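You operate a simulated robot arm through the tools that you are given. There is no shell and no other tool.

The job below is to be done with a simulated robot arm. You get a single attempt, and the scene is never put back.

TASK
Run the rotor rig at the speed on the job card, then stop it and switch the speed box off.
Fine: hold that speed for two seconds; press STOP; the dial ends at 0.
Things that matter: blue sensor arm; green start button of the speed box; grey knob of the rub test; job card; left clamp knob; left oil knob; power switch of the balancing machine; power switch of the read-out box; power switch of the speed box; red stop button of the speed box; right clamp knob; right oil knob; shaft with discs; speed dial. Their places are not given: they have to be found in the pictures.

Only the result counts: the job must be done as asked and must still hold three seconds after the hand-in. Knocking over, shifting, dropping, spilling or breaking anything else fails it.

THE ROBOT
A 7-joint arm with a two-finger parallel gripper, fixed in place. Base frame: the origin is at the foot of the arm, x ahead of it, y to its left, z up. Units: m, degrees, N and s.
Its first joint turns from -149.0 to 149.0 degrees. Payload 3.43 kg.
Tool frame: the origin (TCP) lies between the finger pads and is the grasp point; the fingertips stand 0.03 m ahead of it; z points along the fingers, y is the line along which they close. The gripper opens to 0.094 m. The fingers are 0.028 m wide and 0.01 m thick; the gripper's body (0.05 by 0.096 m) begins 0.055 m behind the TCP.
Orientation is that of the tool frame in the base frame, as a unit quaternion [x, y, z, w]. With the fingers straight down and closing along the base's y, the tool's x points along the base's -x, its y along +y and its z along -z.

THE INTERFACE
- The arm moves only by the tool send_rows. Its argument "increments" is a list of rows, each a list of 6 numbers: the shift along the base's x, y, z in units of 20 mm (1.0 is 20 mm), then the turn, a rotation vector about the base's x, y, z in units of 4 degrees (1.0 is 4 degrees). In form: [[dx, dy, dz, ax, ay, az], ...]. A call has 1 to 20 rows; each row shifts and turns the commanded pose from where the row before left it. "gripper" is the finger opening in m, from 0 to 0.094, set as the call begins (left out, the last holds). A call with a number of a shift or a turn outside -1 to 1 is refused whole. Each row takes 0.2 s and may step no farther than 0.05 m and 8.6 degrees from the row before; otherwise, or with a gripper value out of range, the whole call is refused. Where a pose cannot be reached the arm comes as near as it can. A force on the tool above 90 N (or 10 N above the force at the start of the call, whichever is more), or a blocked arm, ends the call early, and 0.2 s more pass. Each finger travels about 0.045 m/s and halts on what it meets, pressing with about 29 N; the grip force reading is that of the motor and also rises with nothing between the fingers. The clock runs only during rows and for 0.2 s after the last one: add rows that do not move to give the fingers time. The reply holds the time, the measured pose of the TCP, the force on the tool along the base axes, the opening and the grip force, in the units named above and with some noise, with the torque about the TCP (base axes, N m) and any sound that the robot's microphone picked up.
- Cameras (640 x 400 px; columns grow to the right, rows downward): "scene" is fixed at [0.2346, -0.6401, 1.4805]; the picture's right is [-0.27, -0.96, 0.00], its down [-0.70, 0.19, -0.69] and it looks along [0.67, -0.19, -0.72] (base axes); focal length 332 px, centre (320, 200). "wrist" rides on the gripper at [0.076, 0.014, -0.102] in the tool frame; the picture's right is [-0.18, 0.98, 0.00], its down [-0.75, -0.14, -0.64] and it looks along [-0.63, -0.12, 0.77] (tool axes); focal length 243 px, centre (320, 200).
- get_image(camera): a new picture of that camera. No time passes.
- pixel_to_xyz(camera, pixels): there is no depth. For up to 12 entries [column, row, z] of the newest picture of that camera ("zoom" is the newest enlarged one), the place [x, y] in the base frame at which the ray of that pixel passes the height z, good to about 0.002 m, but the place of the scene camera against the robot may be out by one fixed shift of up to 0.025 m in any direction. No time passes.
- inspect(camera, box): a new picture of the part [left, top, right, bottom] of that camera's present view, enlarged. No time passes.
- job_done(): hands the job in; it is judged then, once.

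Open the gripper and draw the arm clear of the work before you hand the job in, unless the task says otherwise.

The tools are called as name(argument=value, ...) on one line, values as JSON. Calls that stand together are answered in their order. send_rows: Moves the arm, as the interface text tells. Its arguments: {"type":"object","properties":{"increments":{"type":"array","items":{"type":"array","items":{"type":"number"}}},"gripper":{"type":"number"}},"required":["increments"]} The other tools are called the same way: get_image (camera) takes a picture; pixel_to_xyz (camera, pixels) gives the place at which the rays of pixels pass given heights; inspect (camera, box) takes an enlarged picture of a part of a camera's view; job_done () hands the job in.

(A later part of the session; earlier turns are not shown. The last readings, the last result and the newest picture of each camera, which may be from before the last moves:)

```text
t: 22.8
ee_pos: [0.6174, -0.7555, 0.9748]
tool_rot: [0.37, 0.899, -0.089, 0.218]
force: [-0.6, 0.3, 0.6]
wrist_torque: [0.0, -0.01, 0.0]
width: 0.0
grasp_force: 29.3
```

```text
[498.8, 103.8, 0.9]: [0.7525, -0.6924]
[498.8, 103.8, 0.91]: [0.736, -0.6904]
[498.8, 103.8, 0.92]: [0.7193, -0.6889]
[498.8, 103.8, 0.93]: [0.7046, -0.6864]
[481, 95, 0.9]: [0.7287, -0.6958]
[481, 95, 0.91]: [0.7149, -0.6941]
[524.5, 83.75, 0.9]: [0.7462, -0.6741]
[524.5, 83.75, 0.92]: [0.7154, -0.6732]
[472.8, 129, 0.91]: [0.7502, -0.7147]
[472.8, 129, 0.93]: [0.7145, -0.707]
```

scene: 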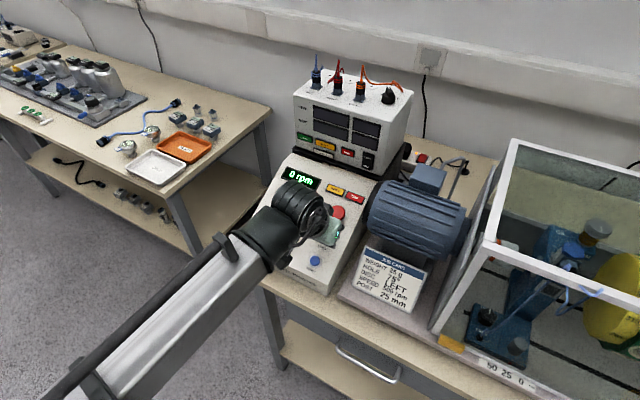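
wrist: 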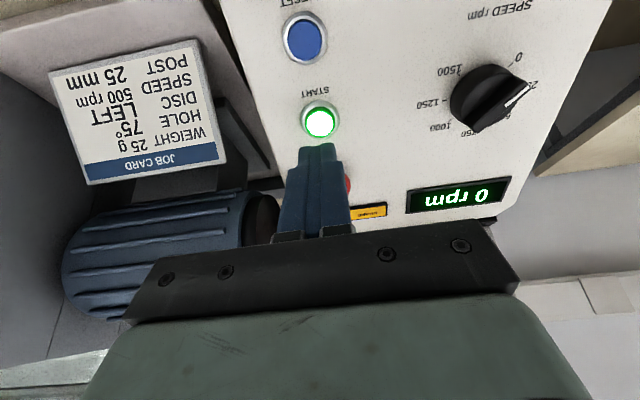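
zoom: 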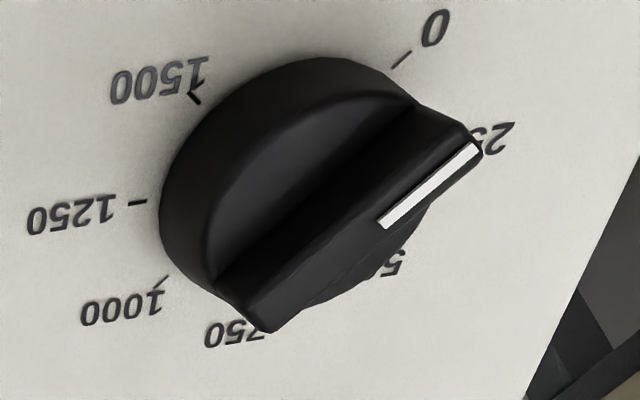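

Bar top is about 22 mm above the panel, knob axis base ≈(0.733,-0.697,0.896), bar at 45° on the panel. I'll move above the knob with the fingers open 50 mm, turning −45° about the panel normal so the fingers close across the bar.

send_rows(increments=[[0.408, 0.381, 0.1, 0.327, -0.327, -0.912], [0.408, 0.381, 0.1, 0.327, -0.327, -0.912], [0.408, 0.381, 0.0, 0.327, -0.327, -0.912], [0.408, 0.381, 0.0, 0.327, -0.327, -0.912], [0.408, 0.381, 0.0, 0.327, -0.327, -0.912], [0.408, 0.381, -0.035, 0.327, -0.327, -0.912], [0.408, 0.381, -0.035, 0.327, -0.327, -0.912], [0.408, 0.381, -0.035, 0.327, -0.327, -0.912], [0.408, 0.381, -0.1, 0.327, -0.327, -0.912], [0.408, 0.381, -0.19, 0.327, -0.327, -0.912], [0.408, 0.381, -0.19, 0.327, -0.327, -0.912], [0, 0, 0, 0, 0, 0]], gripper=0.05)

get_image(camera="wrist")

get_image(camera="scene")

```text
t: 25.4
ee_pos: [0.708, -0.6707, 0.9671]
tool_rot: [0.685, 0.689, 0.0, 0.237]
force: [0.7, 0.5, -0.2]
wrist_torque: [0.02, -0.06, -0.03]
width: 0.0501
grasp_force: 0.0
```

```text
taken
```

wrist: 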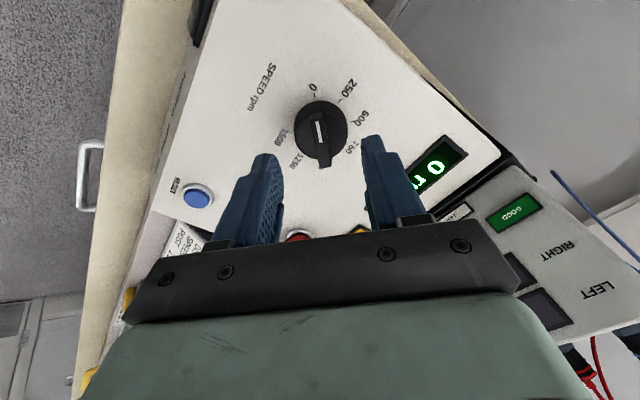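

```text
taken
```

scene: 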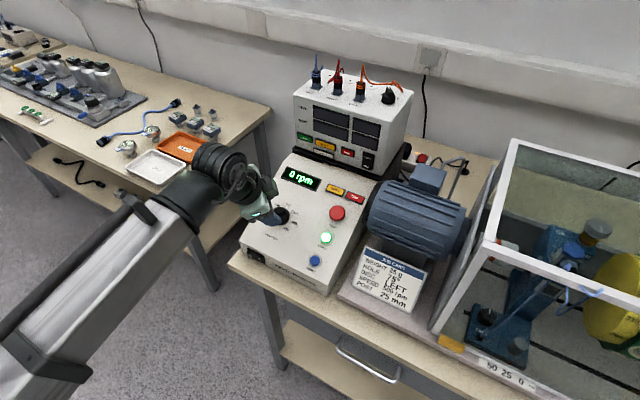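

The knob lies between the fingers in the wrist view (bar near-vertical at (320,135)), and the scene camera sees the display clearly. I'll enlarge to check the alignment.

inspect(camera="wrist", box=[230, 60, 410, 240])

inspect(camera="scene", box=[220, 170, 320, 250])

pixel_to_xyz(camera="wrist", pixels=[[320, 135, 0.915], [320, 135, 0.92], [320, 135, 0.91], [322, 165, 0.915], [318, 112, 0.91]])

```text
2.22 times, centred on (320, 150) of wrist
```

zoom: 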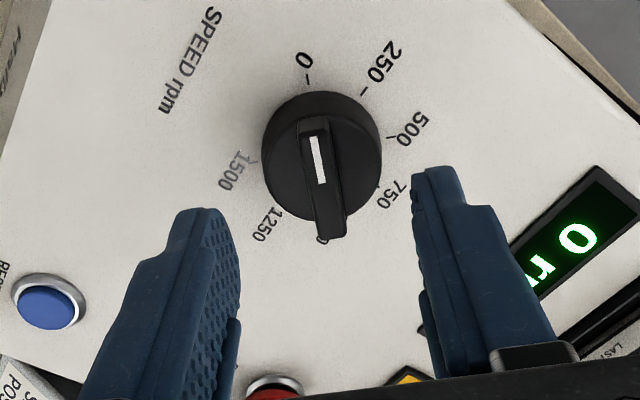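

```text
5.00 times, centred on (270, 210) of scene
```

zoom: 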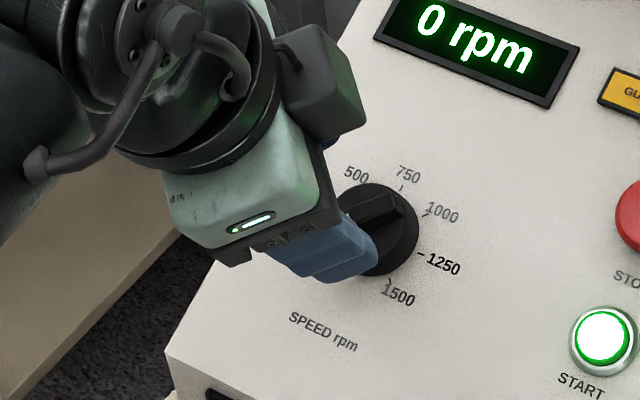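

```text
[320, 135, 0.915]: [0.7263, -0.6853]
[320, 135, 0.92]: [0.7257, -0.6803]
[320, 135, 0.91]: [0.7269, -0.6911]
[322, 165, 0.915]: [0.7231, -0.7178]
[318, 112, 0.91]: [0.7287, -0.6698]
```

The bar is aligned with the tool x-axis and centred within ~1 mm of the tool axis. I descend 37 mm along the tool axis so the fingertips straddle the bar.

send_rows(increments=[[0.111, -0.13, -0.328, 0, 0, 0], [0.111, -0.13, -0.328, 0, 0, 0], [0.111, -0.13, -0.328, 0, 0, 0], [0.111, -0.13, -0.328, 0, 0, 0], [0.111, -0.13, -0.328, 0, 0, 0], [0, 0, 0, 0, 0, 0]])

inspect(camera="wrist", box=[230, 60, 410, 240])

inspect(camera="scene", box=[240, 170, 340, 250])

```text
t: 26.8
ee_pos: [0.7195, -0.6848, 0.9337]
tool_rot: [0.685, 0.689, -0.001, 0.236]
force: [-0.5, 0.1, -0.1]
wrist_torque: [-0.02, -0.02, 0.01]
width: 0.05
grasp_force: 0.1
```

```text
2.22 times, centred on (320, 150) of wrist
```

zoom: 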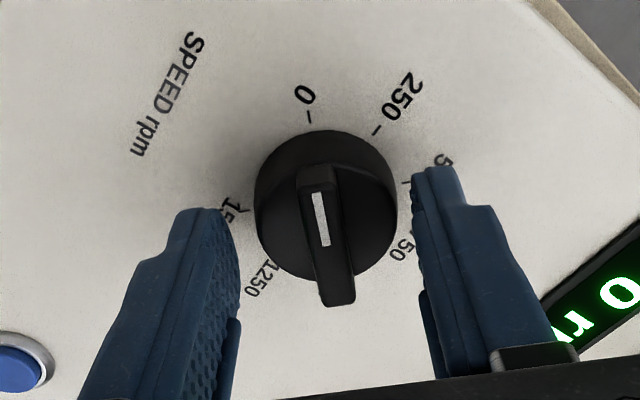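

```text
5.00 times, centred on (290, 210) of scene
```

zoom: 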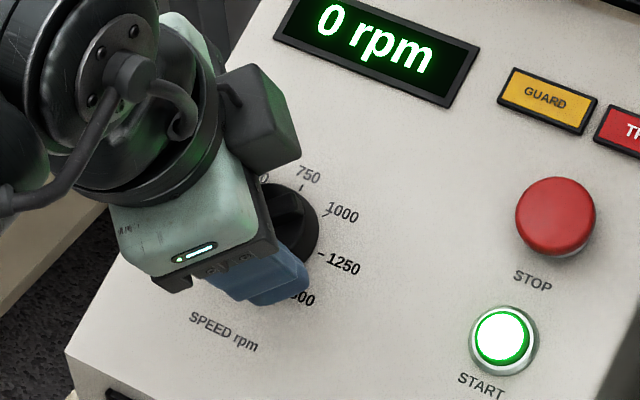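

The fingertips straddle the bar, with the bar centre at zoom (328,238), about 1–2 mm toward tool +y. I close the fingers with still rows.

send_rows(increments=[[0.04, 0, 0.015, 0, 0, 0], [0, 0, 0, 0, 0, 0], [0, 0, 0, 0, 0, 0], [0, 0, 0, 0, 0, 0], [0, 0, 0, 0, 0, 0]], gripper=0.0)

inspect(camera="wrist", box=[230, 60, 410, 240])

inspect(camera="scene", box=[240, 170, 340, 250])

```text
t: 28.0
ee_pos: [0.7204, -0.6839, 0.9338]
tool_rot: [0.685, 0.688, 0.0, 0.238]
force: [13.6, 1.4, 6.9]
wrist_torque: [0.09, -0.43, 0.17]
width: 0.0389
grasp_force: 45.1
```

```text
2.22 times, centred on (320, 150) of wrist
```

zoom: 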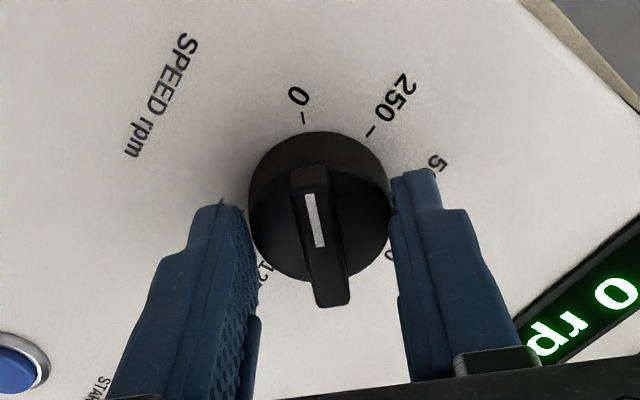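

```text
5.00 times, centred on (290, 210) of scene
```

zoom: 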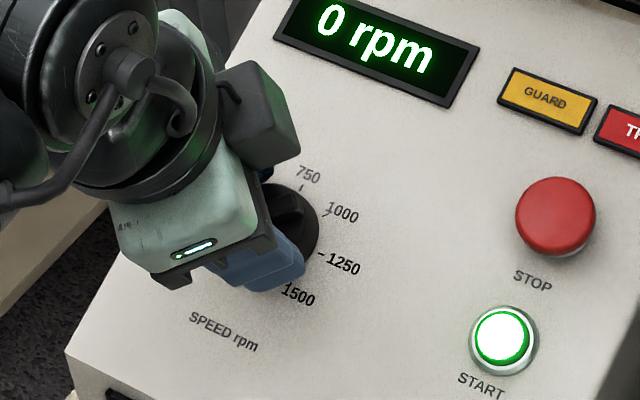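

The fingers closed on the round skirt (39 mm) with 45 N grip, and a 15 N side force shows the tool sits slightly off toward −y. I shift about 1 mm along tool +y to relieve it, then re-read.

send_rows(increments=[[0.05, 0.003, 0.017, 0, 0, 0], [0, 0, 0, 0, 0, 0]])

```text
t: 28.6
ee_pos: [0.7204, -0.6845, 0.9341]
tool_rot: [0.685, 0.689, -0.001, 0.236]
force: [8.6, 4.3, 2.1]
wrist_torque: [-0.56, -0.4, -0.01]
width: 0.039
grasp_force: 45.1
```

Side force dropped to 9 N. Now I turn the tool a first 12° clockwise about the panel normal and check whether the dial follows.

send_rows(increments=[[0.02, 0, 0.008, 0.32, -0.32, -0.892], [0.02, 0, 0.008, 0.32, -0.32, -0.892], [0, 0, 0, 0.32, -0.32, -0.892], [0, 0, 0, 0, 0, 0]])

inspect(camera="scene", box=[240, 150, 360, 250])

inspect(camera="wrist", box=[230, 60, 410, 240])

```text
t: 29.6
ee_pos: [0.7204, -0.6844, 0.9339]
tool_rot: [0.755, 0.613, 0.022, 0.233]
force: [-7.2, 13.6, -5.8]
wrist_torque: [-0.24, 0.54, -0.21]
width: 0.0392
grasp_force: 44.9
```

```text
4.00 times, centred on (300, 200) of scene
```

zoom: 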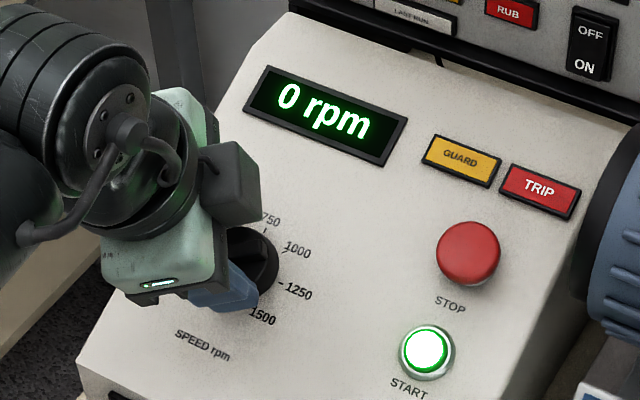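

```text
2.22 times, centred on (320, 150) of wrist
```

zoom: 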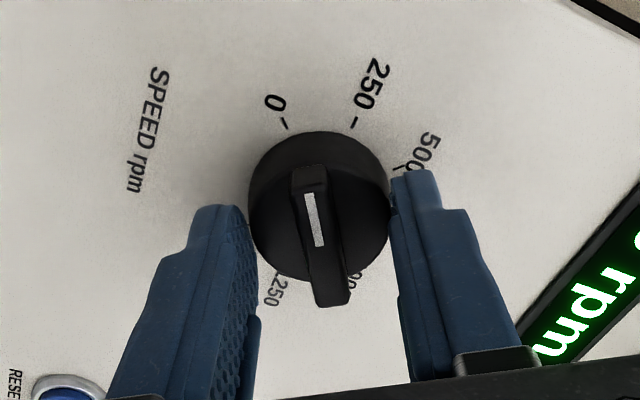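

The dial follows the fingers (bar unchanged between them, scale has turned ~12°), but the display still reads 0 rpm. I'll wait a second to see whether it ramps.

send_rows(increments=[[0, 0, 0, 0, 0, 0], [0, 0, 0, 0, 0, 0], [0, 0, 0, 0, 0, 0], [0, 0, 0, 0, 0, 0], [0, 0, 0, 0, 0, 0]])

inspect(camera="scene", box=[240, 150, 360, 250])

```text
t: 30.8
ee_pos: [0.7212, -0.6847, 0.9343]
tool_rot: [0.754, 0.614, 0.022, 0.232]
force: [-15.8, 17.3, -13.4]
wrist_torque: [-0.18, 0.42, -0.23]
width: 0.0391
grasp_force: 45.0
```

```text
4.00 times, centred on (300, 200) of scene
```

zoom: 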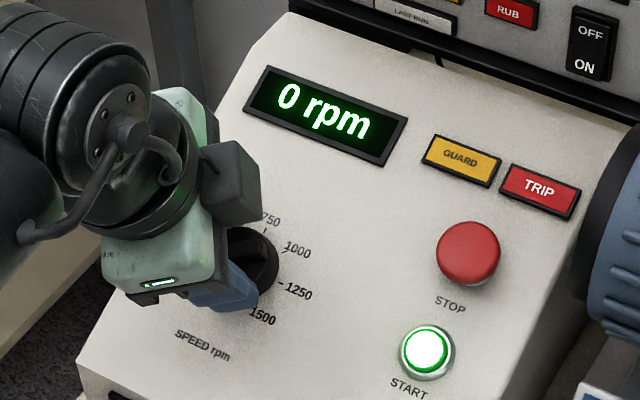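

Still 0 rpm at about 12°, perhaps a low-end dead band. I relieve the side force with a small shift and turn a further 12°.

send_rows(increments=[[-0.022, 0.028, -0.018, 0.32, -0.32, -0.892], [0, 0, 0, 0.32, -0.32, -0.892], [0, 0, 0, 0.32, -0.32, -0.892], [0, 0, 0, 0, 0, 0]])

inspect(camera="scene", box=[240, 150, 360, 250])

inspect(camera="wrist", box=[230, 60, 410, 240])

```text
t: 31.8
ee_pos: [0.7199, -0.6848, 0.9342]
tool_rot: [0.814, 0.531, 0.047, 0.23]
force: [-9.7, 7.1, -13.5]
wrist_torque: [-0.09, 0.82, -0.29]
width: 0.0393
grasp_force: 44.7
```

```text
4.00 times, centred on (300, 200) of scene
```

zoom: 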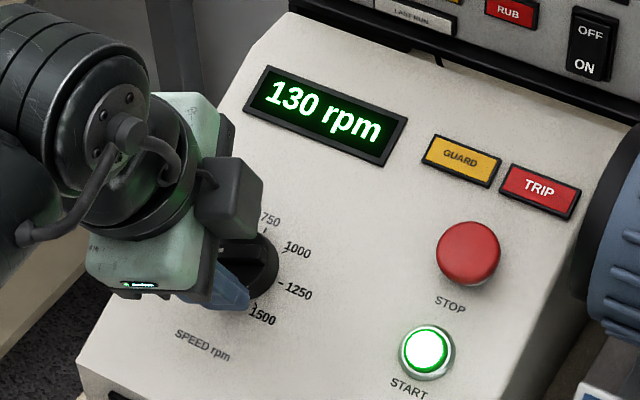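

```text
2.22 times, centred on (320, 150) of wrist
```

zoom: 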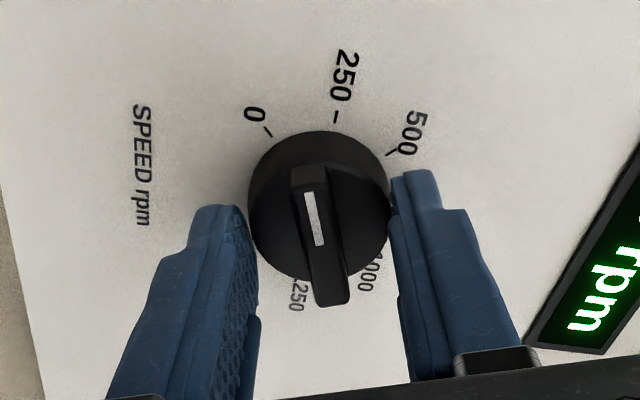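

The display now reads 130 rpm at ~24° (≈5.5 rpm per degree), so the drive works. I trim the side force and turn another 20°.

send_rows(increments=[[-0.025, 0.01, -0.013, 0.32, -0.32, -0.892], [0, 0, 0, 0.32, -0.32, -0.892], [0, 0, 0, 0.32, -0.32, -0.892], [0, 0, 0, 0.32, -0.32, -0.892], [0, 0, 0, 0.32, -0.32, -0.892], [0, 0, 0, 0, 0, 0]])

inspect(camera="scene", box=[240, 150, 360, 250])

inspect(camera="wrist", box=[230, 60, 410, 240])

```text
t: 33.2
ee_pos: [0.7201, -0.6843, 0.9351]
tool_rot: [0.894, 0.38, 0.085, 0.22]
force: [-2.6, 3.3, -6.0]
wrist_torque: [-0.5, 0.67, -0.42]
width: 0.039
grasp_force: 45.3
```

```text
4.00 times, centred on (300, 200) of scene
```

zoom: 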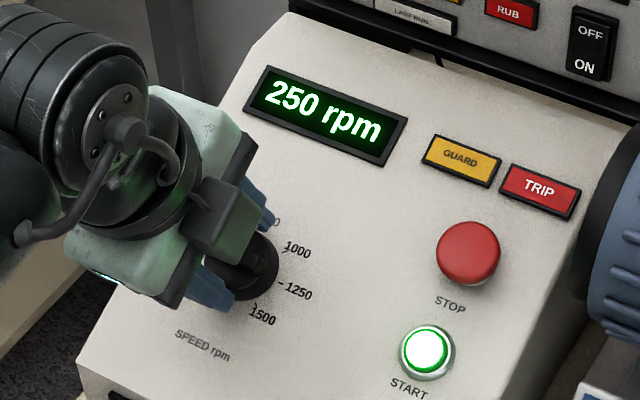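

```text
2.22 times, centred on (320, 150) of wrist
```

zoom: 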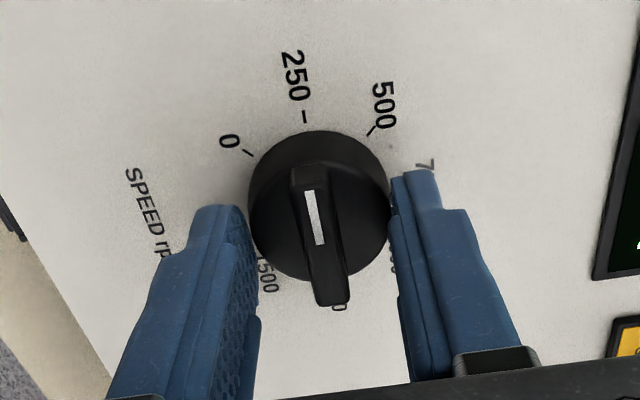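

250 rpm at ~44°, as expected, with low forces. I turn another 24°.

send_rows(increments=[[0, 0, 0, 0.32, -0.32, -0.892], [0, 0, 0, 0.32, -0.32, -0.892], [0, 0, 0, 0.32, -0.32, -0.892], [0, 0, 0, 0.32, -0.32, -0.892], [0, 0, 0, 0.32, -0.32, -0.892], [0, 0, 0, 0.32, -0.32, -0.892], [0, 0, 0, 0, 0, 0]])

inspect(camera="scene", box=[240, 150, 360, 250])

get_image(camera="scene")

```text
t: 34.8
ee_pos: [0.7207, -0.6841, 0.9345]
tool_rot: [0.954, 0.186, 0.128, 0.197]
force: [-2.5, -0.5, 10.0]
wrist_torque: [-0.35, 0.58, -0.34]
width: 0.039
grasp_force: 44.7
```

```text
4.00 times, centred on (300, 200) of scene
```

zoom: 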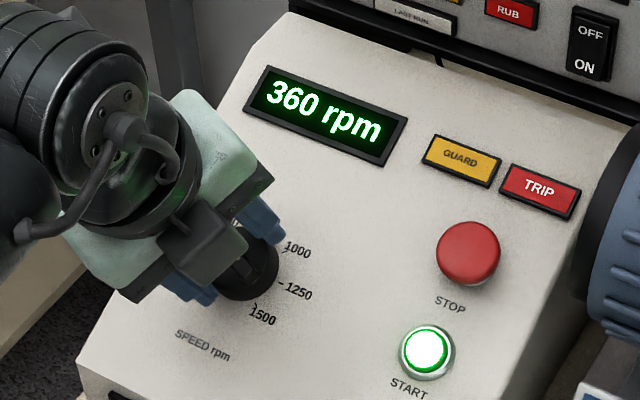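

```text
taken
```

scene: 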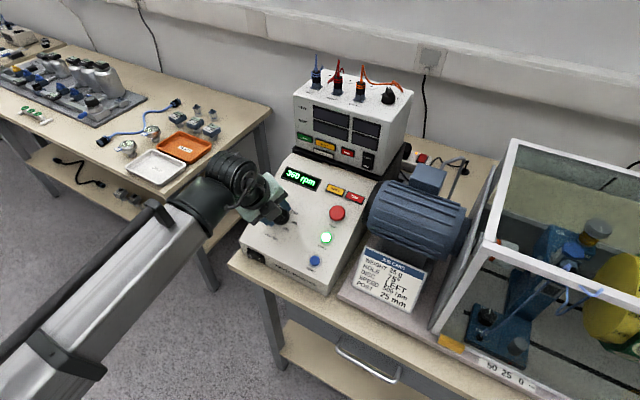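

360 rpm at ~68° (it may still be ramping). I turn another 20° and let it settle briefly.

send_rows(increments=[[0, 0, 0, 0.32, -0.32, -0.892], [0, 0, 0, 0.32, -0.32, -0.892], [0, 0, 0, 0.32, -0.32, -0.892], [0, 0, 0, 0.32, -0.32, -0.892], [0, 0, 0, 0.32, -0.32, -0.892], [0, 0, 0, 0, 0, 0], [0, 0, 0, 0, 0, 0]])

inspect(camera="scene", box=[240, 150, 360, 250])

inspect(camera="wrist", box=[230, 60, 410, 240])

```text
t: 36.4
ee_pos: [0.7215, -0.6851, 0.9345]
tool_rot: [0.972, 0.018, 0.159, 0.17]
force: [7.3, -2.7, 12.6]
wrist_torque: [-0.08, 0.11, -0.07]
width: 0.0391
grasp_force: 45.6
```

```text
4.00 times, centred on (300, 200) of scene
```

zoom: 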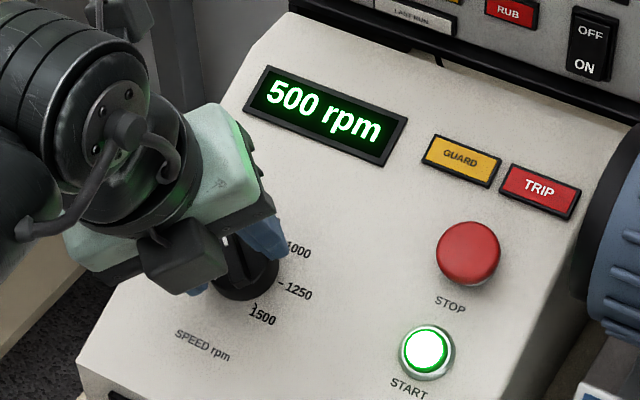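

```text
2.22 times, centred on (320, 150) of wrist
```

zoom: 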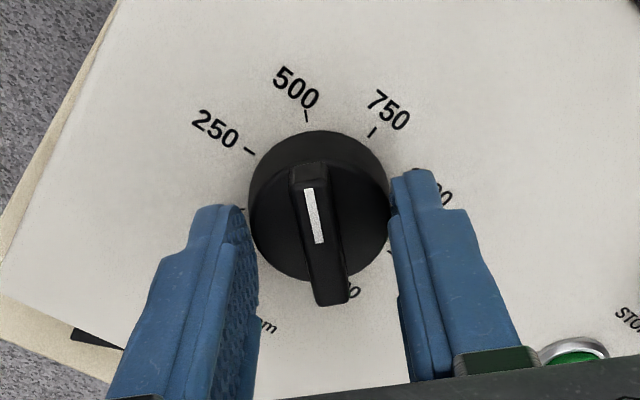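

The display reads 500 rpm and the pointer is at the 500 tick. I hold still for about 3 seconds.

send_rows(increments=[[0, 0, 0, 0, 0, 0], [0, 0, 0, 0, 0, 0], [0, 0, 0, 0, 0, 0], [0, 0, 0, 0, 0, 0], [0, 0, 0, 0, 0, 0], [0, 0, 0, 0, 0, 0], [0, 0, 0, 0, 0, 0], [0, 0, 0, 0, 0, 0], [0, 0, 0, 0, 0, 0], [0, 0, 0, 0, 0, 0], [0, 0, 0, 0, 0, 0], [0, 0, 0, 0, 0, 0], [0, 0, 0, 0, 0, 0], [0, 0, 0, 0, 0, 0]])

inspect(camera="scene", box=[240, 150, 360, 250])

get_image(camera="scene")

```text
t: 39.4
ee_pos: [0.7204, -0.6845, 0.9351]
tool_rot: [0.972, 0.019, 0.16, 0.171]
force: [14.2, -3.1, 16.0]
wrist_torque: [-0.26, -0.5, 0.12]
width: 0.0392
grasp_force: 45.1
```

```text
4.00 times, centred on (300, 200) of scene
```

zoom: 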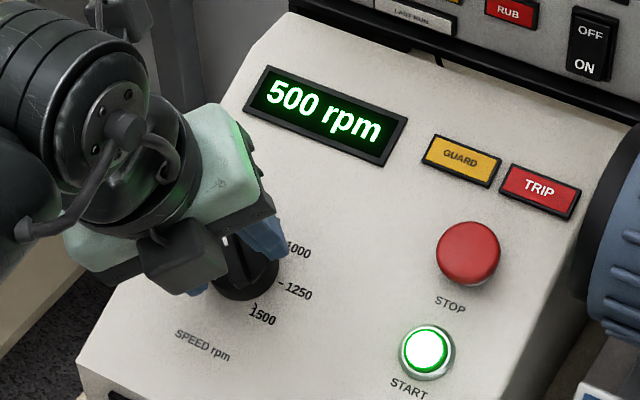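

```text
taken
```

scene: 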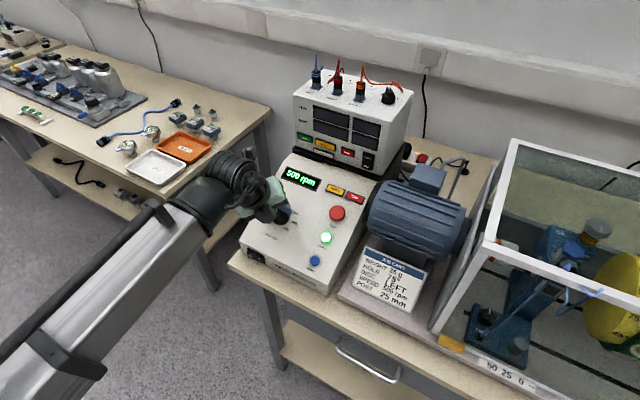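

Held at 500 rpm for well over 2 s (t≈36.2–39.4). Now I release the knob and retreat along the tool axis, leaving the dial where it is.

send_rows(increments=[[0, 0, 0, 0, 0, 0], [0, 0, 0, 0, 0, 0], [-0.159, 0.163, 0.445, 0, 0, 0], [-0.159, 0.163, 0.445, 0, 0, 0], [-0.159, 0.163, 0.445, 0, 0, 0], [-0.159, 0.163, 0.445, 0, 0, 0], [0, 0, 0, 0, 0, 0]], gripper=0.056)

inspect(camera="scene", box=[240, 150, 360, 250])

get_image(camera="wrist")

```text
t: 41.0
ee_pos: [0.7071, -0.671, 0.9702]
tool_rot: [0.973, 0.018, 0.157, 0.171]
force: [-0.1, -0.6, -0.1]
wrist_torque: [0.03, 0.0, 0.02]
width: 0.056
grasp_force: 0.0
```

```text
4.00 times, centred on (300, 200) of scene
```

zoom: 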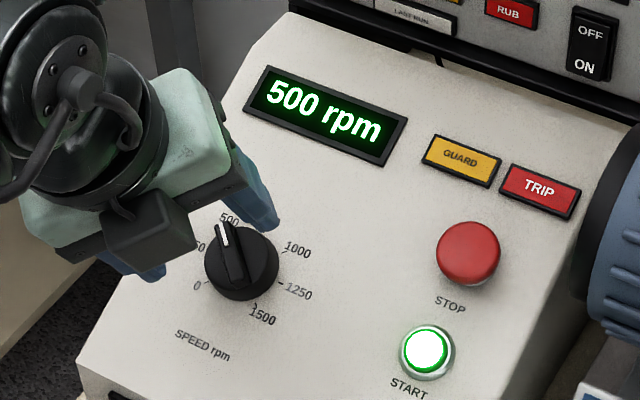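

```text
taken
```

wrist: 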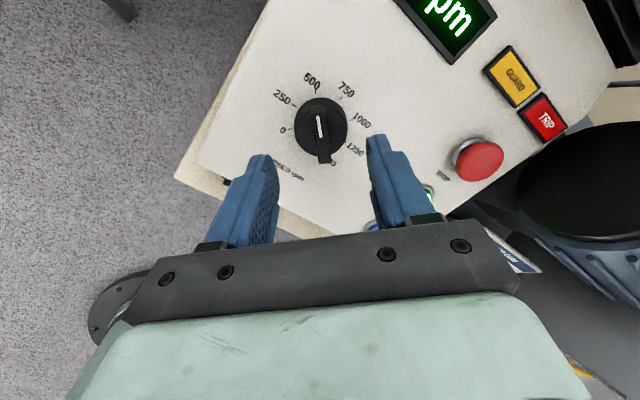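

The dial stays at 500 and the display still shows 500 rpm. I'll re-check the red button's position from this view (wrist (478,160)) before moving to it.

pixel_to_xyz(camera="wrist", pixels=[[480, 162, 0.92], [480, 162, 0.93], [480, 162, 0.94]])

inspect(camera="wrist", box=[420, 110, 540, 210])

```text
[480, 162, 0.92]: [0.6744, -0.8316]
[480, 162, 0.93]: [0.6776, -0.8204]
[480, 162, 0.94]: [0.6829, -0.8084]
```

```text
4.00 times, centred on (480, 160) of wrist
```

zoom: 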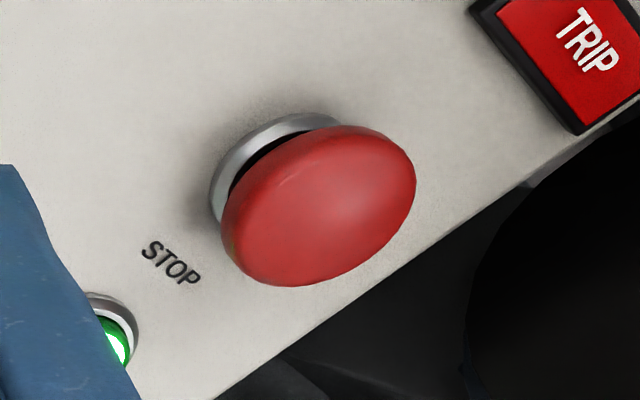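

Red cap confirmed near (0.678,-0.819,0.93). I move above it with the fingers closing, to about 35 mm away along the normal.

send_rows(increments=[[-0.35, -0.9, 0.15, 0, 0, 0], [-0.35, -0.9, 0.15, 0, 0, 0], [-0.35, -0.9, 0.15, 0, 0, 0], [-0.35, -0.9, 0.15, 0, 0, 0], [-0.35, -0.9, 0.1, 0, 0, 0], [-0.35, -0.9, 0.1, 0, 0, 0], [-0.35, -0.9, 0.1, 0, 0, 0], [0, 0, 0, 0, 0, 0]], gripper=0.0)

get_image(camera="wrist")

inspect(camera="scene", box=[250, 130, 410, 260])

```text
t: 42.8
ee_pos: [0.6575, -0.7969, 0.9889]
tool_rot: [0.972, 0.019, 0.158, 0.171]
force: [-0.7, -0.9, -0.4]
wrist_torque: [-0.03, 0.01, -0.01]
width: 0.0001
grasp_force: 29.0
```

```text
taken
```

wrist: 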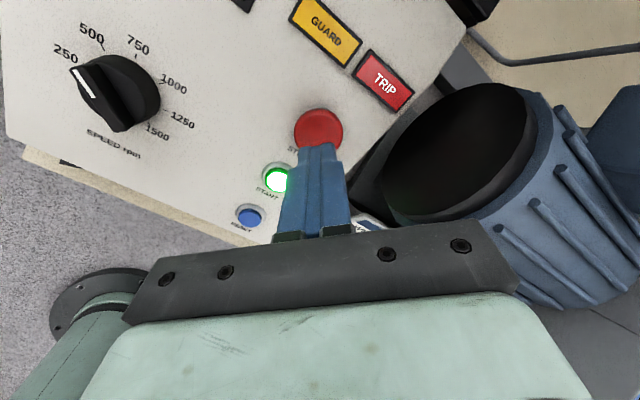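

```text
3.08 times, centred on (330, 195) of scene
```

zoom: 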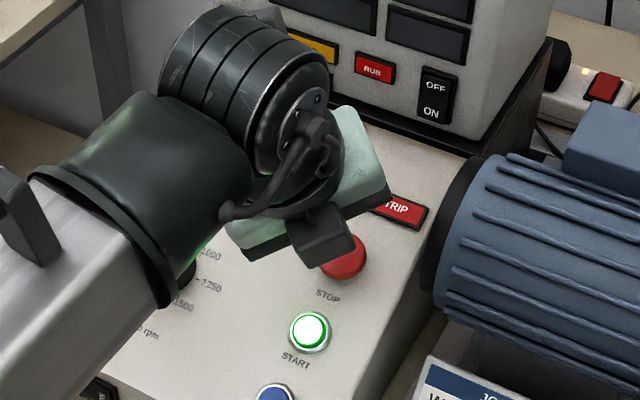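

The red cap at (319,128) lies on the tool axis. I descend 27 mm along the tool axis, then press in 3 mm steps.

send_rows(increments=[[0.111, -0.114, -0.312, 0, 0, 0], [0.111, -0.114, -0.312, 0, 0, 0], [0.111, -0.114, -0.312, 0, 0, 0], [0.09, -0.093, -0.26, 0, 0, 0], [0.048, -0.049, -0.134, 0, 0, 0], [0.048, -0.049, -0.134, 0, 0, 0], [0.048, -0.049, -0.134, 0, 0, 0], [0, 0, 0, 0, 0, 0]])

inspect(camera="scene", box=[250, 150, 400, 280])

get_image(camera="wrist")

```text
t: 44.6
ee_pos: [0.6679, -0.8078, 0.9585]
tool_rot: [0.972, 0.018, 0.159, 0.171]
force: [-6.0, 7.6, 18.4]
wrist_torque: [0.08, 0.17, -0.06]
width: 0.0001
grasp_force: 29.2
heard: click
```

```text
3.08 times, centred on (325, 215) of scene
```

zoom: 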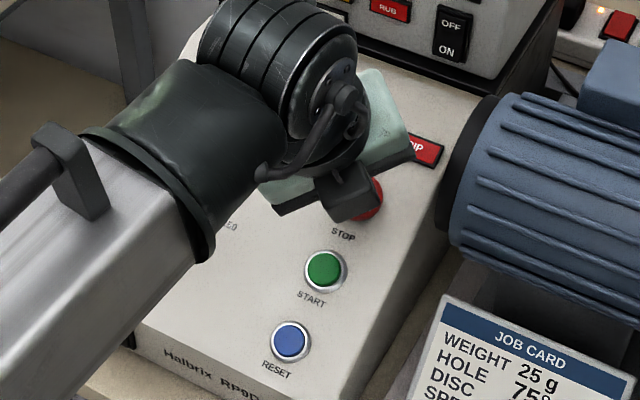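

```text
taken
```

wrist: 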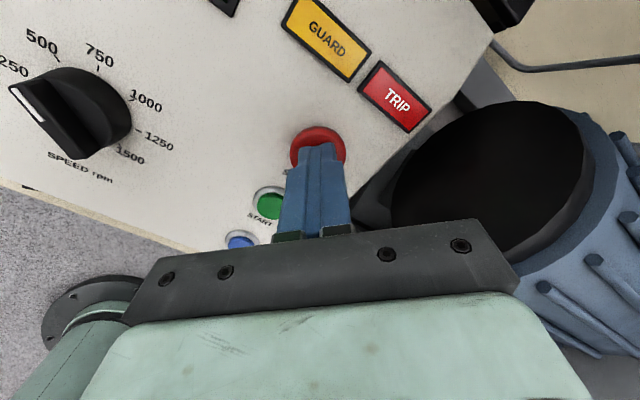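

A click was heard and the START lamp went out, so STOP registered. I retreat 40 mm along the normal and check the display.

send_rows(increments=[[-0.159, 0.163, 0.445, 0, 0, 0], [-0.159, 0.163, 0.445, 0, 0, 0], [-0.159, 0.163, 0.445, 0, 0, 0], [-0.159, 0.163, 0.445, 0, 0, 0], [0, 0, 0, 0, 0, 0]])

send_rows(increments=[[0.375, 0.881, 0, 0, 0, 0], [0.375, 0.881, 0, 0, 0, 0], [0.375, 0.881, -0.15, 0, 0, 0], [0.375, 0.881, -0.2, 0, 0, 0], [0.375, 0.881, -0.25, 0, 0, 0], [0.375, 0.881, -0.25, 0, 0, 0], [0.375, 0.881, -0.3, 0, 0, 0], [0, 0, 0, 0, 0, 0]], gripper=0.056)

get_image(camera="wrist")

inspect(camera="scene", box=[240, 150, 360, 250])

```text
t: 45.8
ee_pos: [0.6552, -0.7947, 0.9915]
tool_rot: [0.972, 0.019, 0.158, 0.17]
force: [-0.5, 0.1, 0.2]
wrist_torque: [0.02, -0.04, -0.01]
width: 0.0
grasp_force: 28.8
```

```text
t: 47.6
ee_pos: [0.708, -0.6712, 0.9678]
tool_rot: [0.972, 0.018, 0.158, 0.17]
force: [-0.2, 0.4, 0.1]
wrist_torque: [-0.02, -0.01, -0.01]
width: 0.0561
grasp_force: 0.0
```

```text
taken
```

wrist: 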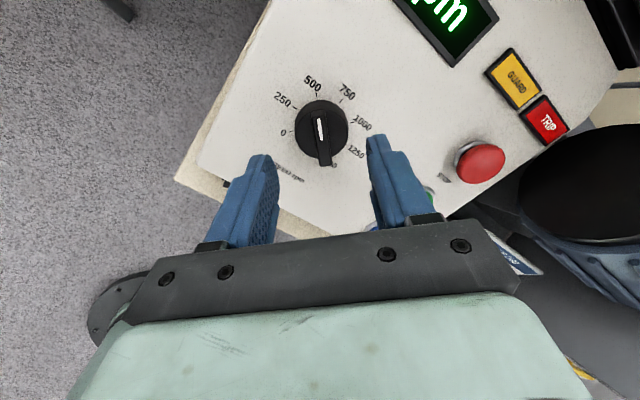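

```text
4.00 times, centred on (300, 200) of scene
```

zoom: 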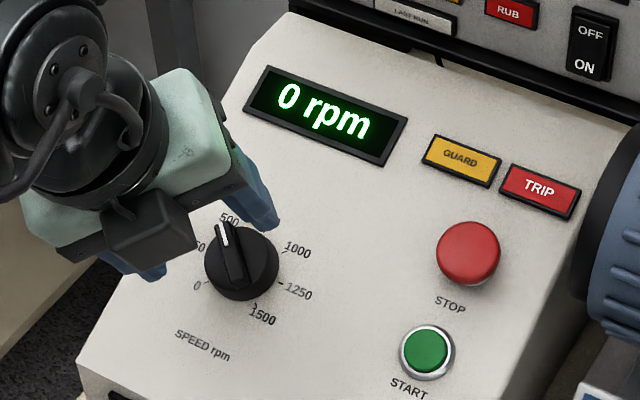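

The rig has stopped (0 rpm) and the dial still stands at 500. I go back down onto the knob and close the fingers on it.

send_rows(increments=[[0.125, -0.133, -0.333, 0, 0, 0], [0.125, -0.133, -0.333, 0, 0, 0], [0.125, -0.133, -0.333, 0, 0, 0], [0.125, -0.133, -0.333, 0, 0, 0], [0.125, -0.133, -0.333, 0, 0, 0], [0, 0, 0, 0, 0, 0]])

send_rows(increments=[[0, 0, 0, 0, 0, 0], [0, 0, 0, 0, 0, 0], [0, 0, 0, 0, 0, 0], [0, 0, 0, 0, 0, 0]], gripper=0.0)

inspect(camera="wrist", box=[230, 60, 410, 240])

```text
t: 49.0
ee_pos: [0.7228, -0.6845, 0.9349]
tool_rot: [0.972, 0.018, 0.158, 0.171]
force: [0.2, 0.7, 0.1]
wrist_torque: [-0.01, 0.01, 0.01]
width: 0.056
grasp_force: 0.0
```

```text
t: 50.0
ee_pos: [0.7216, -0.6845, 0.9347]
tool_rot: [0.973, 0.018, 0.158, 0.17]
force: [0.0, 7.7, -4.9]
wrist_torque: [0.27, -0.01, 0.05]
width: 0.0393
grasp_force: 45.2
```

```text
2.22 times, centred on (320, 150) of wrist
```

zoom: 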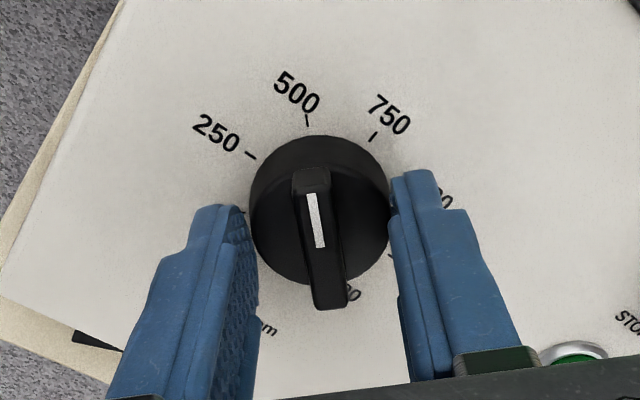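

The knob is gripped again (39 mm, low side force). I turn it back counter-clockwise 40° first.

send_rows(increments=[[0, 0, 0, -0.32, 0.32, 0.892], [0, 0, 0, -0.32, 0.32, 0.892], [0, 0, 0, -0.32, 0.32, 0.892], [0, 0, 0, -0.32, 0.32, 0.892], [0, 0, 0, -0.32, 0.32, 0.892], [0, 0, 0, -0.32, 0.32, 0.892], [0, 0, 0, -0.32, 0.32, 0.892], [0, 0, 0, -0.32, 0.32, 0.892], [0, 0, 0, -0.32, 0.32, 0.892], [0, 0, 0, -0.32, 0.32, 0.892], [0, 0, 0, 0, 0, 0]])

inspect(camera="wrist", box=[230, 60, 410, 240])

```text
t: 52.4
ee_pos: [0.7213, -0.6828, 0.9348]
tool_rot: [0.907, 0.35, 0.092, 0.213]
force: [-7.2, 27.2, -14.4]
wrist_torque: [0.93, -0.27, 0.43]
width: 0.0393
grasp_force: 45.2
```

```text
2.22 times, centred on (320, 150) of wrist
```

zoom: 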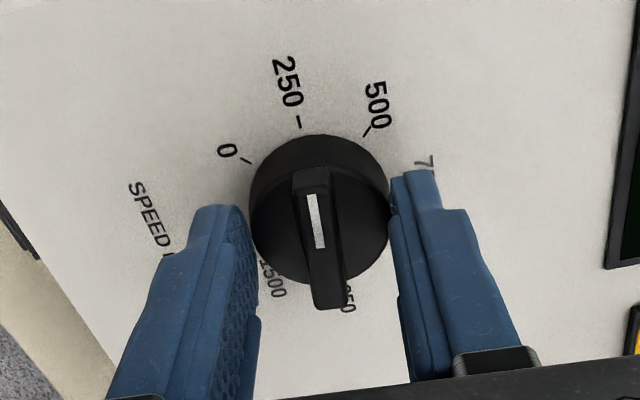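

The dial is back at about 265 with some side force (−29 N along tool y). I trim ~1 mm and turn another 32°.

send_rows(increments=[[-0.015, 0.047, -0.023, 0, 0, 0], [0, 0, 0, -0.32, 0.32, 0.892], [0, 0, 0, -0.32, 0.32, 0.892], [0, 0, 0, -0.32, 0.32, 0.892], [0, 0, 0, -0.32, 0.32, 0.892], [0, 0, 0, -0.32, 0.32, 0.892], [0, 0, 0, -0.32, 0.32, 0.892], [0, 0, 0, -0.32, 0.32, 0.892], [0, 0, 0, -0.32, 0.32, 0.892], [0, 0, 0, 0, 0, 0]])

inspect(camera="wrist", box=[230, 60, 410, 240])

```text
t: 54.6
ee_pos: [0.7201, -0.6836, 0.9345]
tool_rot: [0.774, 0.588, 0.03, 0.231]
force: [-14.1, 23.4, -2.1]
wrist_torque: [1.16, 0.36, 0.25]
width: 0.0391
grasp_force: 45.0
```

```text
2.22 times, centred on (320, 150) of wrist
```

zoom: 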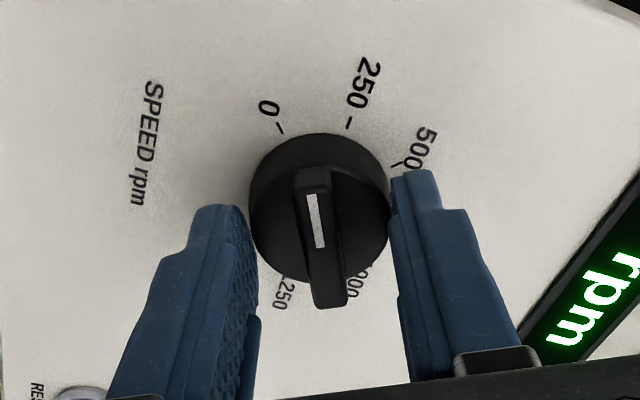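

About 16° remain to 0. I trim again and turn 16°.

send_rows(increments=[[-0.018, 0.034, -0.019, 0, 0, 0], [0, 0, 0, -0.32, 0.32, 0.892], [0, 0, 0, -0.32, 0.32, 0.892], [0, 0, 0, -0.32, 0.32, 0.892], [0, 0, 0, -0.32, 0.32, 0.892], [0, 0, 0, 0, 0, 0]])

inspect(camera="wrist", box=[230, 60, 410, 240])

```text
t: 56.0
ee_pos: [0.7198, -0.6837, 0.9344]
tool_rot: [0.685, 0.689, -0.001, 0.235]
force: [-13.3, 14.2, -6.6]
wrist_torque: [0.75, 0.32, 0.1]
width: 0.0391
grasp_force: 45.0
```

```text
2.22 times, centred on (320, 150) of wrist
```

zoom: 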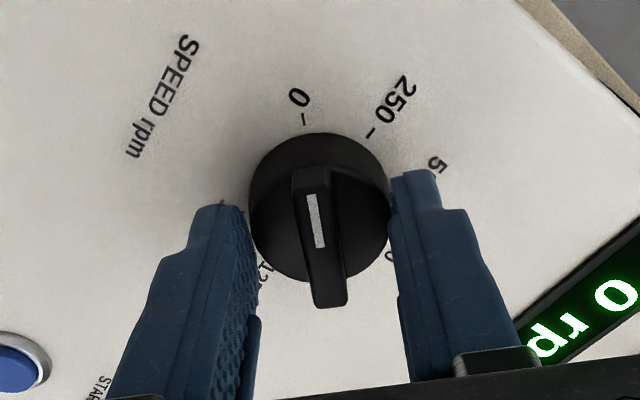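

The tool orientation matches the original grasp at dial 0 and the pointer is at the 0 tick. I nudge 3° further to see whether an end stop pushes back.

send_rows(increments=[[0, 0, 0, -0.24, 0.24, 0.67], [0, 0, 0, 0, 0, 0]])

inspect(camera="wrist", box=[230, 60, 410, 240])

```text
t: 56.6
ee_pos: [0.7196, -0.684, 0.9346]
tool_rot: [0.667, 0.707, -0.008, 0.235]
force: [-16.2, 16.1, -5.8]
wrist_torque: [0.08, 0.4, -0.53]
width: 0.0389
grasp_force: 44.3
```

```text
2.22 times, centred on (320, 150) of wrist
```

zoom: 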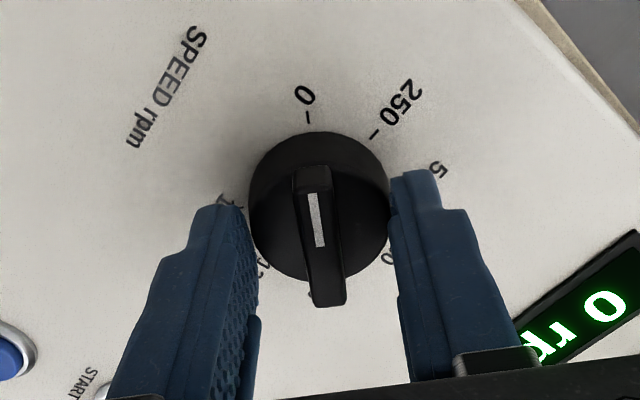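

A −0.37 N·m torque about the normal shows the 0 end stop is reached. I open the fingers and retreat, then check the pointer.

send_rows(increments=[[0, 0, 0, 0, 0, 0], [0, 0, 0, 0, 0, 0], [-0.16, 0.162, 0.445, 0, 0, 0], [-0.16, 0.162, 0.445, 0, 0, 0], [-0.16, 0.162, 0.445, 0, 0, 0], [-0.16, 0.162, 0.445, 0, 0, 0], [-0.16, 0.162, 0.445, 0, 0, 0], [-0.16, 0.162, 0.445, 0, 0, 0], [0, 0, 0, 0, 0, 0]], gripper=0.056)

inspect(camera="wrist", box=[250, 50, 390, 190])

inspect(camera="scene", box=[240, 150, 360, 250])

```text
t: 58.6
ee_pos: [0.7017, -0.6654, 0.9871]
tool_rot: [0.666, 0.708, -0.006, 0.236]
force: [0.7, -0.5, 0.5]
wrist_torque: [-0.01, 0.01, 0.01]
width: 0.056
grasp_force: 0.0
```

```text
2.86 times, centred on (320, 120) of wrist
```

zoom: 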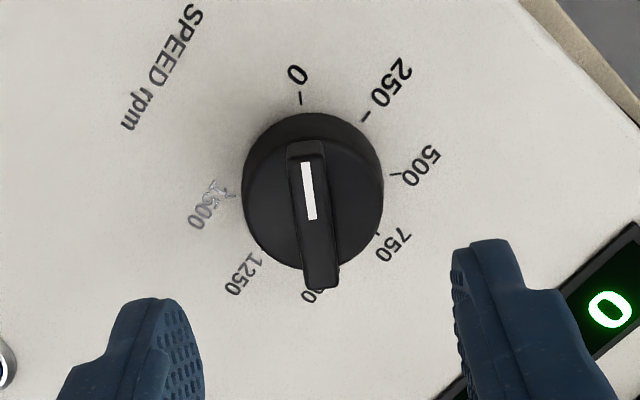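

```text
4.00 times, centred on (300, 200) of scene
```

zoom: 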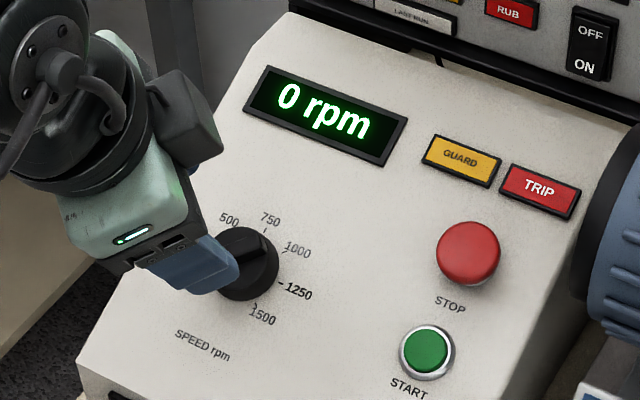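

The dial is at 0, display 0 rpm, START lamp off. Next I rotate back square to the box and move in front of it with fingers closing, on the way to the switch's OFF end.

send_rows(increments=[[-0.218, 0.436, 0.2, -0.306, 0.306, 0.851], [-0.218, 0.436, 0.2, -0.306, 0.306, 0.851], [-0.218, 0.436, 0.1, -0.306, 0.306, 0.851], [-0.218, 0.436, 0.1, -0.306, 0.306, 0.851], [-0.218, 0.436, 0.05, -0.306, 0.306, 0.851], [-0.218, 0.436, 0, -0.306, 0.306, 0.851], [-0.218, 0.436, 0, -0.306, 0.306, 0.851], [-0.218, 0.436, 0, -0.306, 0.306, 0.851], [-0.218, 0.436, 0, -0.306, 0.306, 0.851], [-0.218, 0.436, 0, -0.306, 0.306, 0.851], [-0.218, 0.436, 0, -0.306, 0.306, 0.851], [0, 0, 0, -0.72, -0.72, 0], [0, 0, 0, -0.72, -0.72, 0], [0, 0, 0, 0, 0, 0]], gripper=0.0)

get_image(camera="wrist")

get_image(camera="scene")

```text
t: 61.6
ee_pos: [0.6549, -0.5691, 1.0009]
tool_rot: [0.361, 0.881, -0.115, 0.282]
force: [0.3, 0.4, 0.6]
wrist_torque: [-0.01, -0.04, -0.01]
width: 0.0
grasp_force: 29.0
```

```text
taken
```

wrist: 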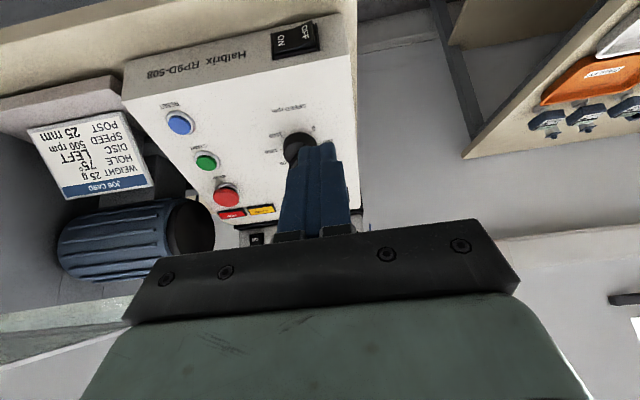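

```text
taken
```

scene: 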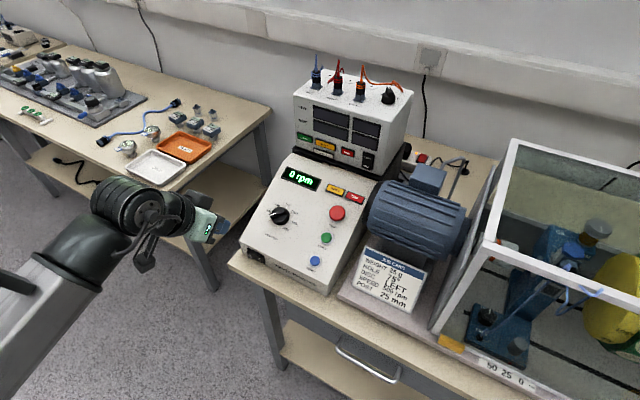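

The tool is square at s≈0.866, l≈0.061, right in front of the OFF end's line. I lower it to switch height (TCP z≈0.848).

send_rows(increments=[[0, 0, -0.955, 0, 0, 0], [0, 0, -0.955, 0, 0, 0], [0, 0, -0.955, 0, 0, 0], [0, 0, -0.955, 0, 0, 0], [0, 0, -0.955, 0, 0, 0], [0, 0, -0.955, 0, 0, 0], [0, 0, -0.955, 0, 0, 0], [0, 0, -0.955, 0, 0, 0], [0, 0, 0, 0, 0, 0]])

inspect(camera="wrist", box=[260, 110, 420, 250])

inspect(camera="scene", box=[220, 220, 300, 290])

```text
t: 63.6
ee_pos: [0.6541, -0.5689, 0.849]
tool_rot: [0.362, 0.881, -0.115, 0.281]
force: [0.5, -0.1, 0.1]
wrist_torque: [0.0, 0.04, -0.01]
width: 0.0002
grasp_force: 28.6
```

```text
2.86 times, centred on (340, 180) of wrist
```

zoom: 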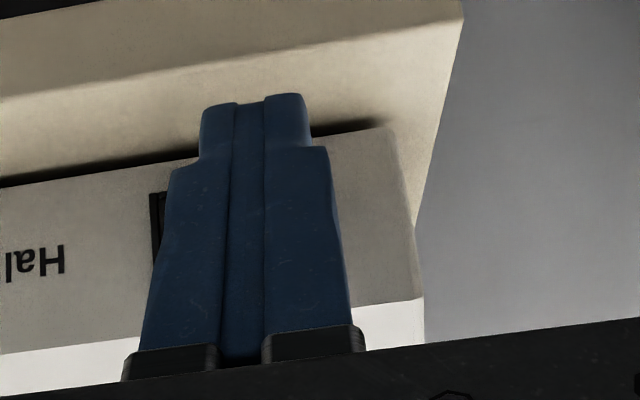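

```text
5.71 times, centred on (260, 255) of scene
```

zoom: 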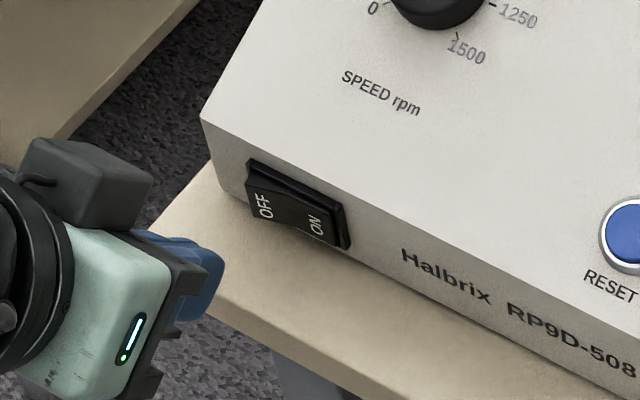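

The OFF end now sticks out and the fingertips line up with it, about 25 mm ahead. I push toward the face.

send_rows(increments=[[0.177, -0.177, -0.03, 0, 0, 0], [0.177, -0.177, -0.03, 0, 0, 0], [0.177, -0.177, 0, 0, 0, 0], [0.177, -0.177, 0, 0, 0, 0], [0.106, -0.106, 0, 0, 0, 0], [0.106, -0.106, 0, 0, 0, 0], [0, 0, 0, 0, 0, 0]])

inspect(camera="scene", box=[220, 160, 360, 280])

```text
t: 65.2
ee_pos: [0.6722, -0.5876, 0.8456]
tool_rot: [0.362, 0.881, -0.114, 0.281]
force: [-0.7, 0.3, -0.6]
wrist_torque: [0.02, -0.02, -0.03]
width: 0.0001
grasp_force: 29.4
```

```text
3.33 times, centred on (290, 220) of scene
```

zoom: 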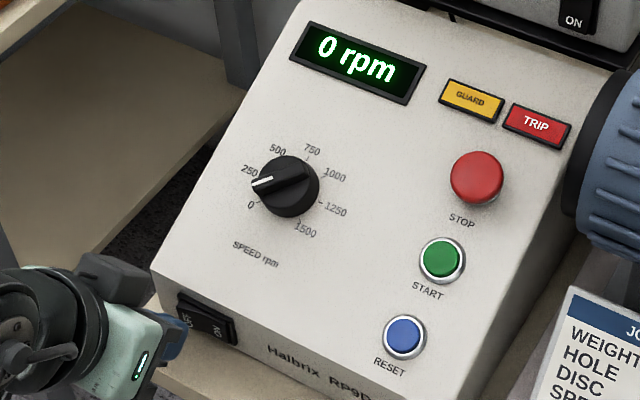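

No contact yet (leading edge ≈ s 0.920). I continue pushing in 2–3 mm steps.

send_rows(increments=[[0.09, -0.09, 0, 0, 0, 0], [0.09, -0.09, 0, 0, 0, 0], [0.07, -0.07, 0, 0, 0, 0], [0, 0, 0, 0, 0, 0]])

inspect(camera="scene", box=[220, 160, 360, 280])

```text
t: 66.2
ee_pos: [0.6746, -0.5894, 0.8469]
tool_rot: [0.362, 0.882, -0.114, 0.28]
force: [-23.4, 22.0, 1.8]
wrist_torque: [0.46, 0.24, -0.18]
width: 0.0002
grasp_force: 29.2
```

```text
3.33 times, centred on (290, 220) of scene
```

zoom: 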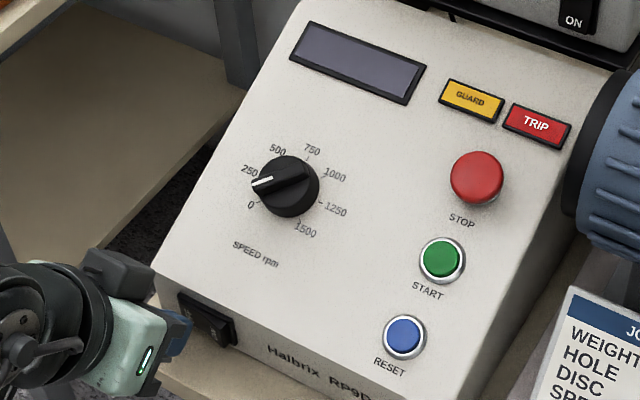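

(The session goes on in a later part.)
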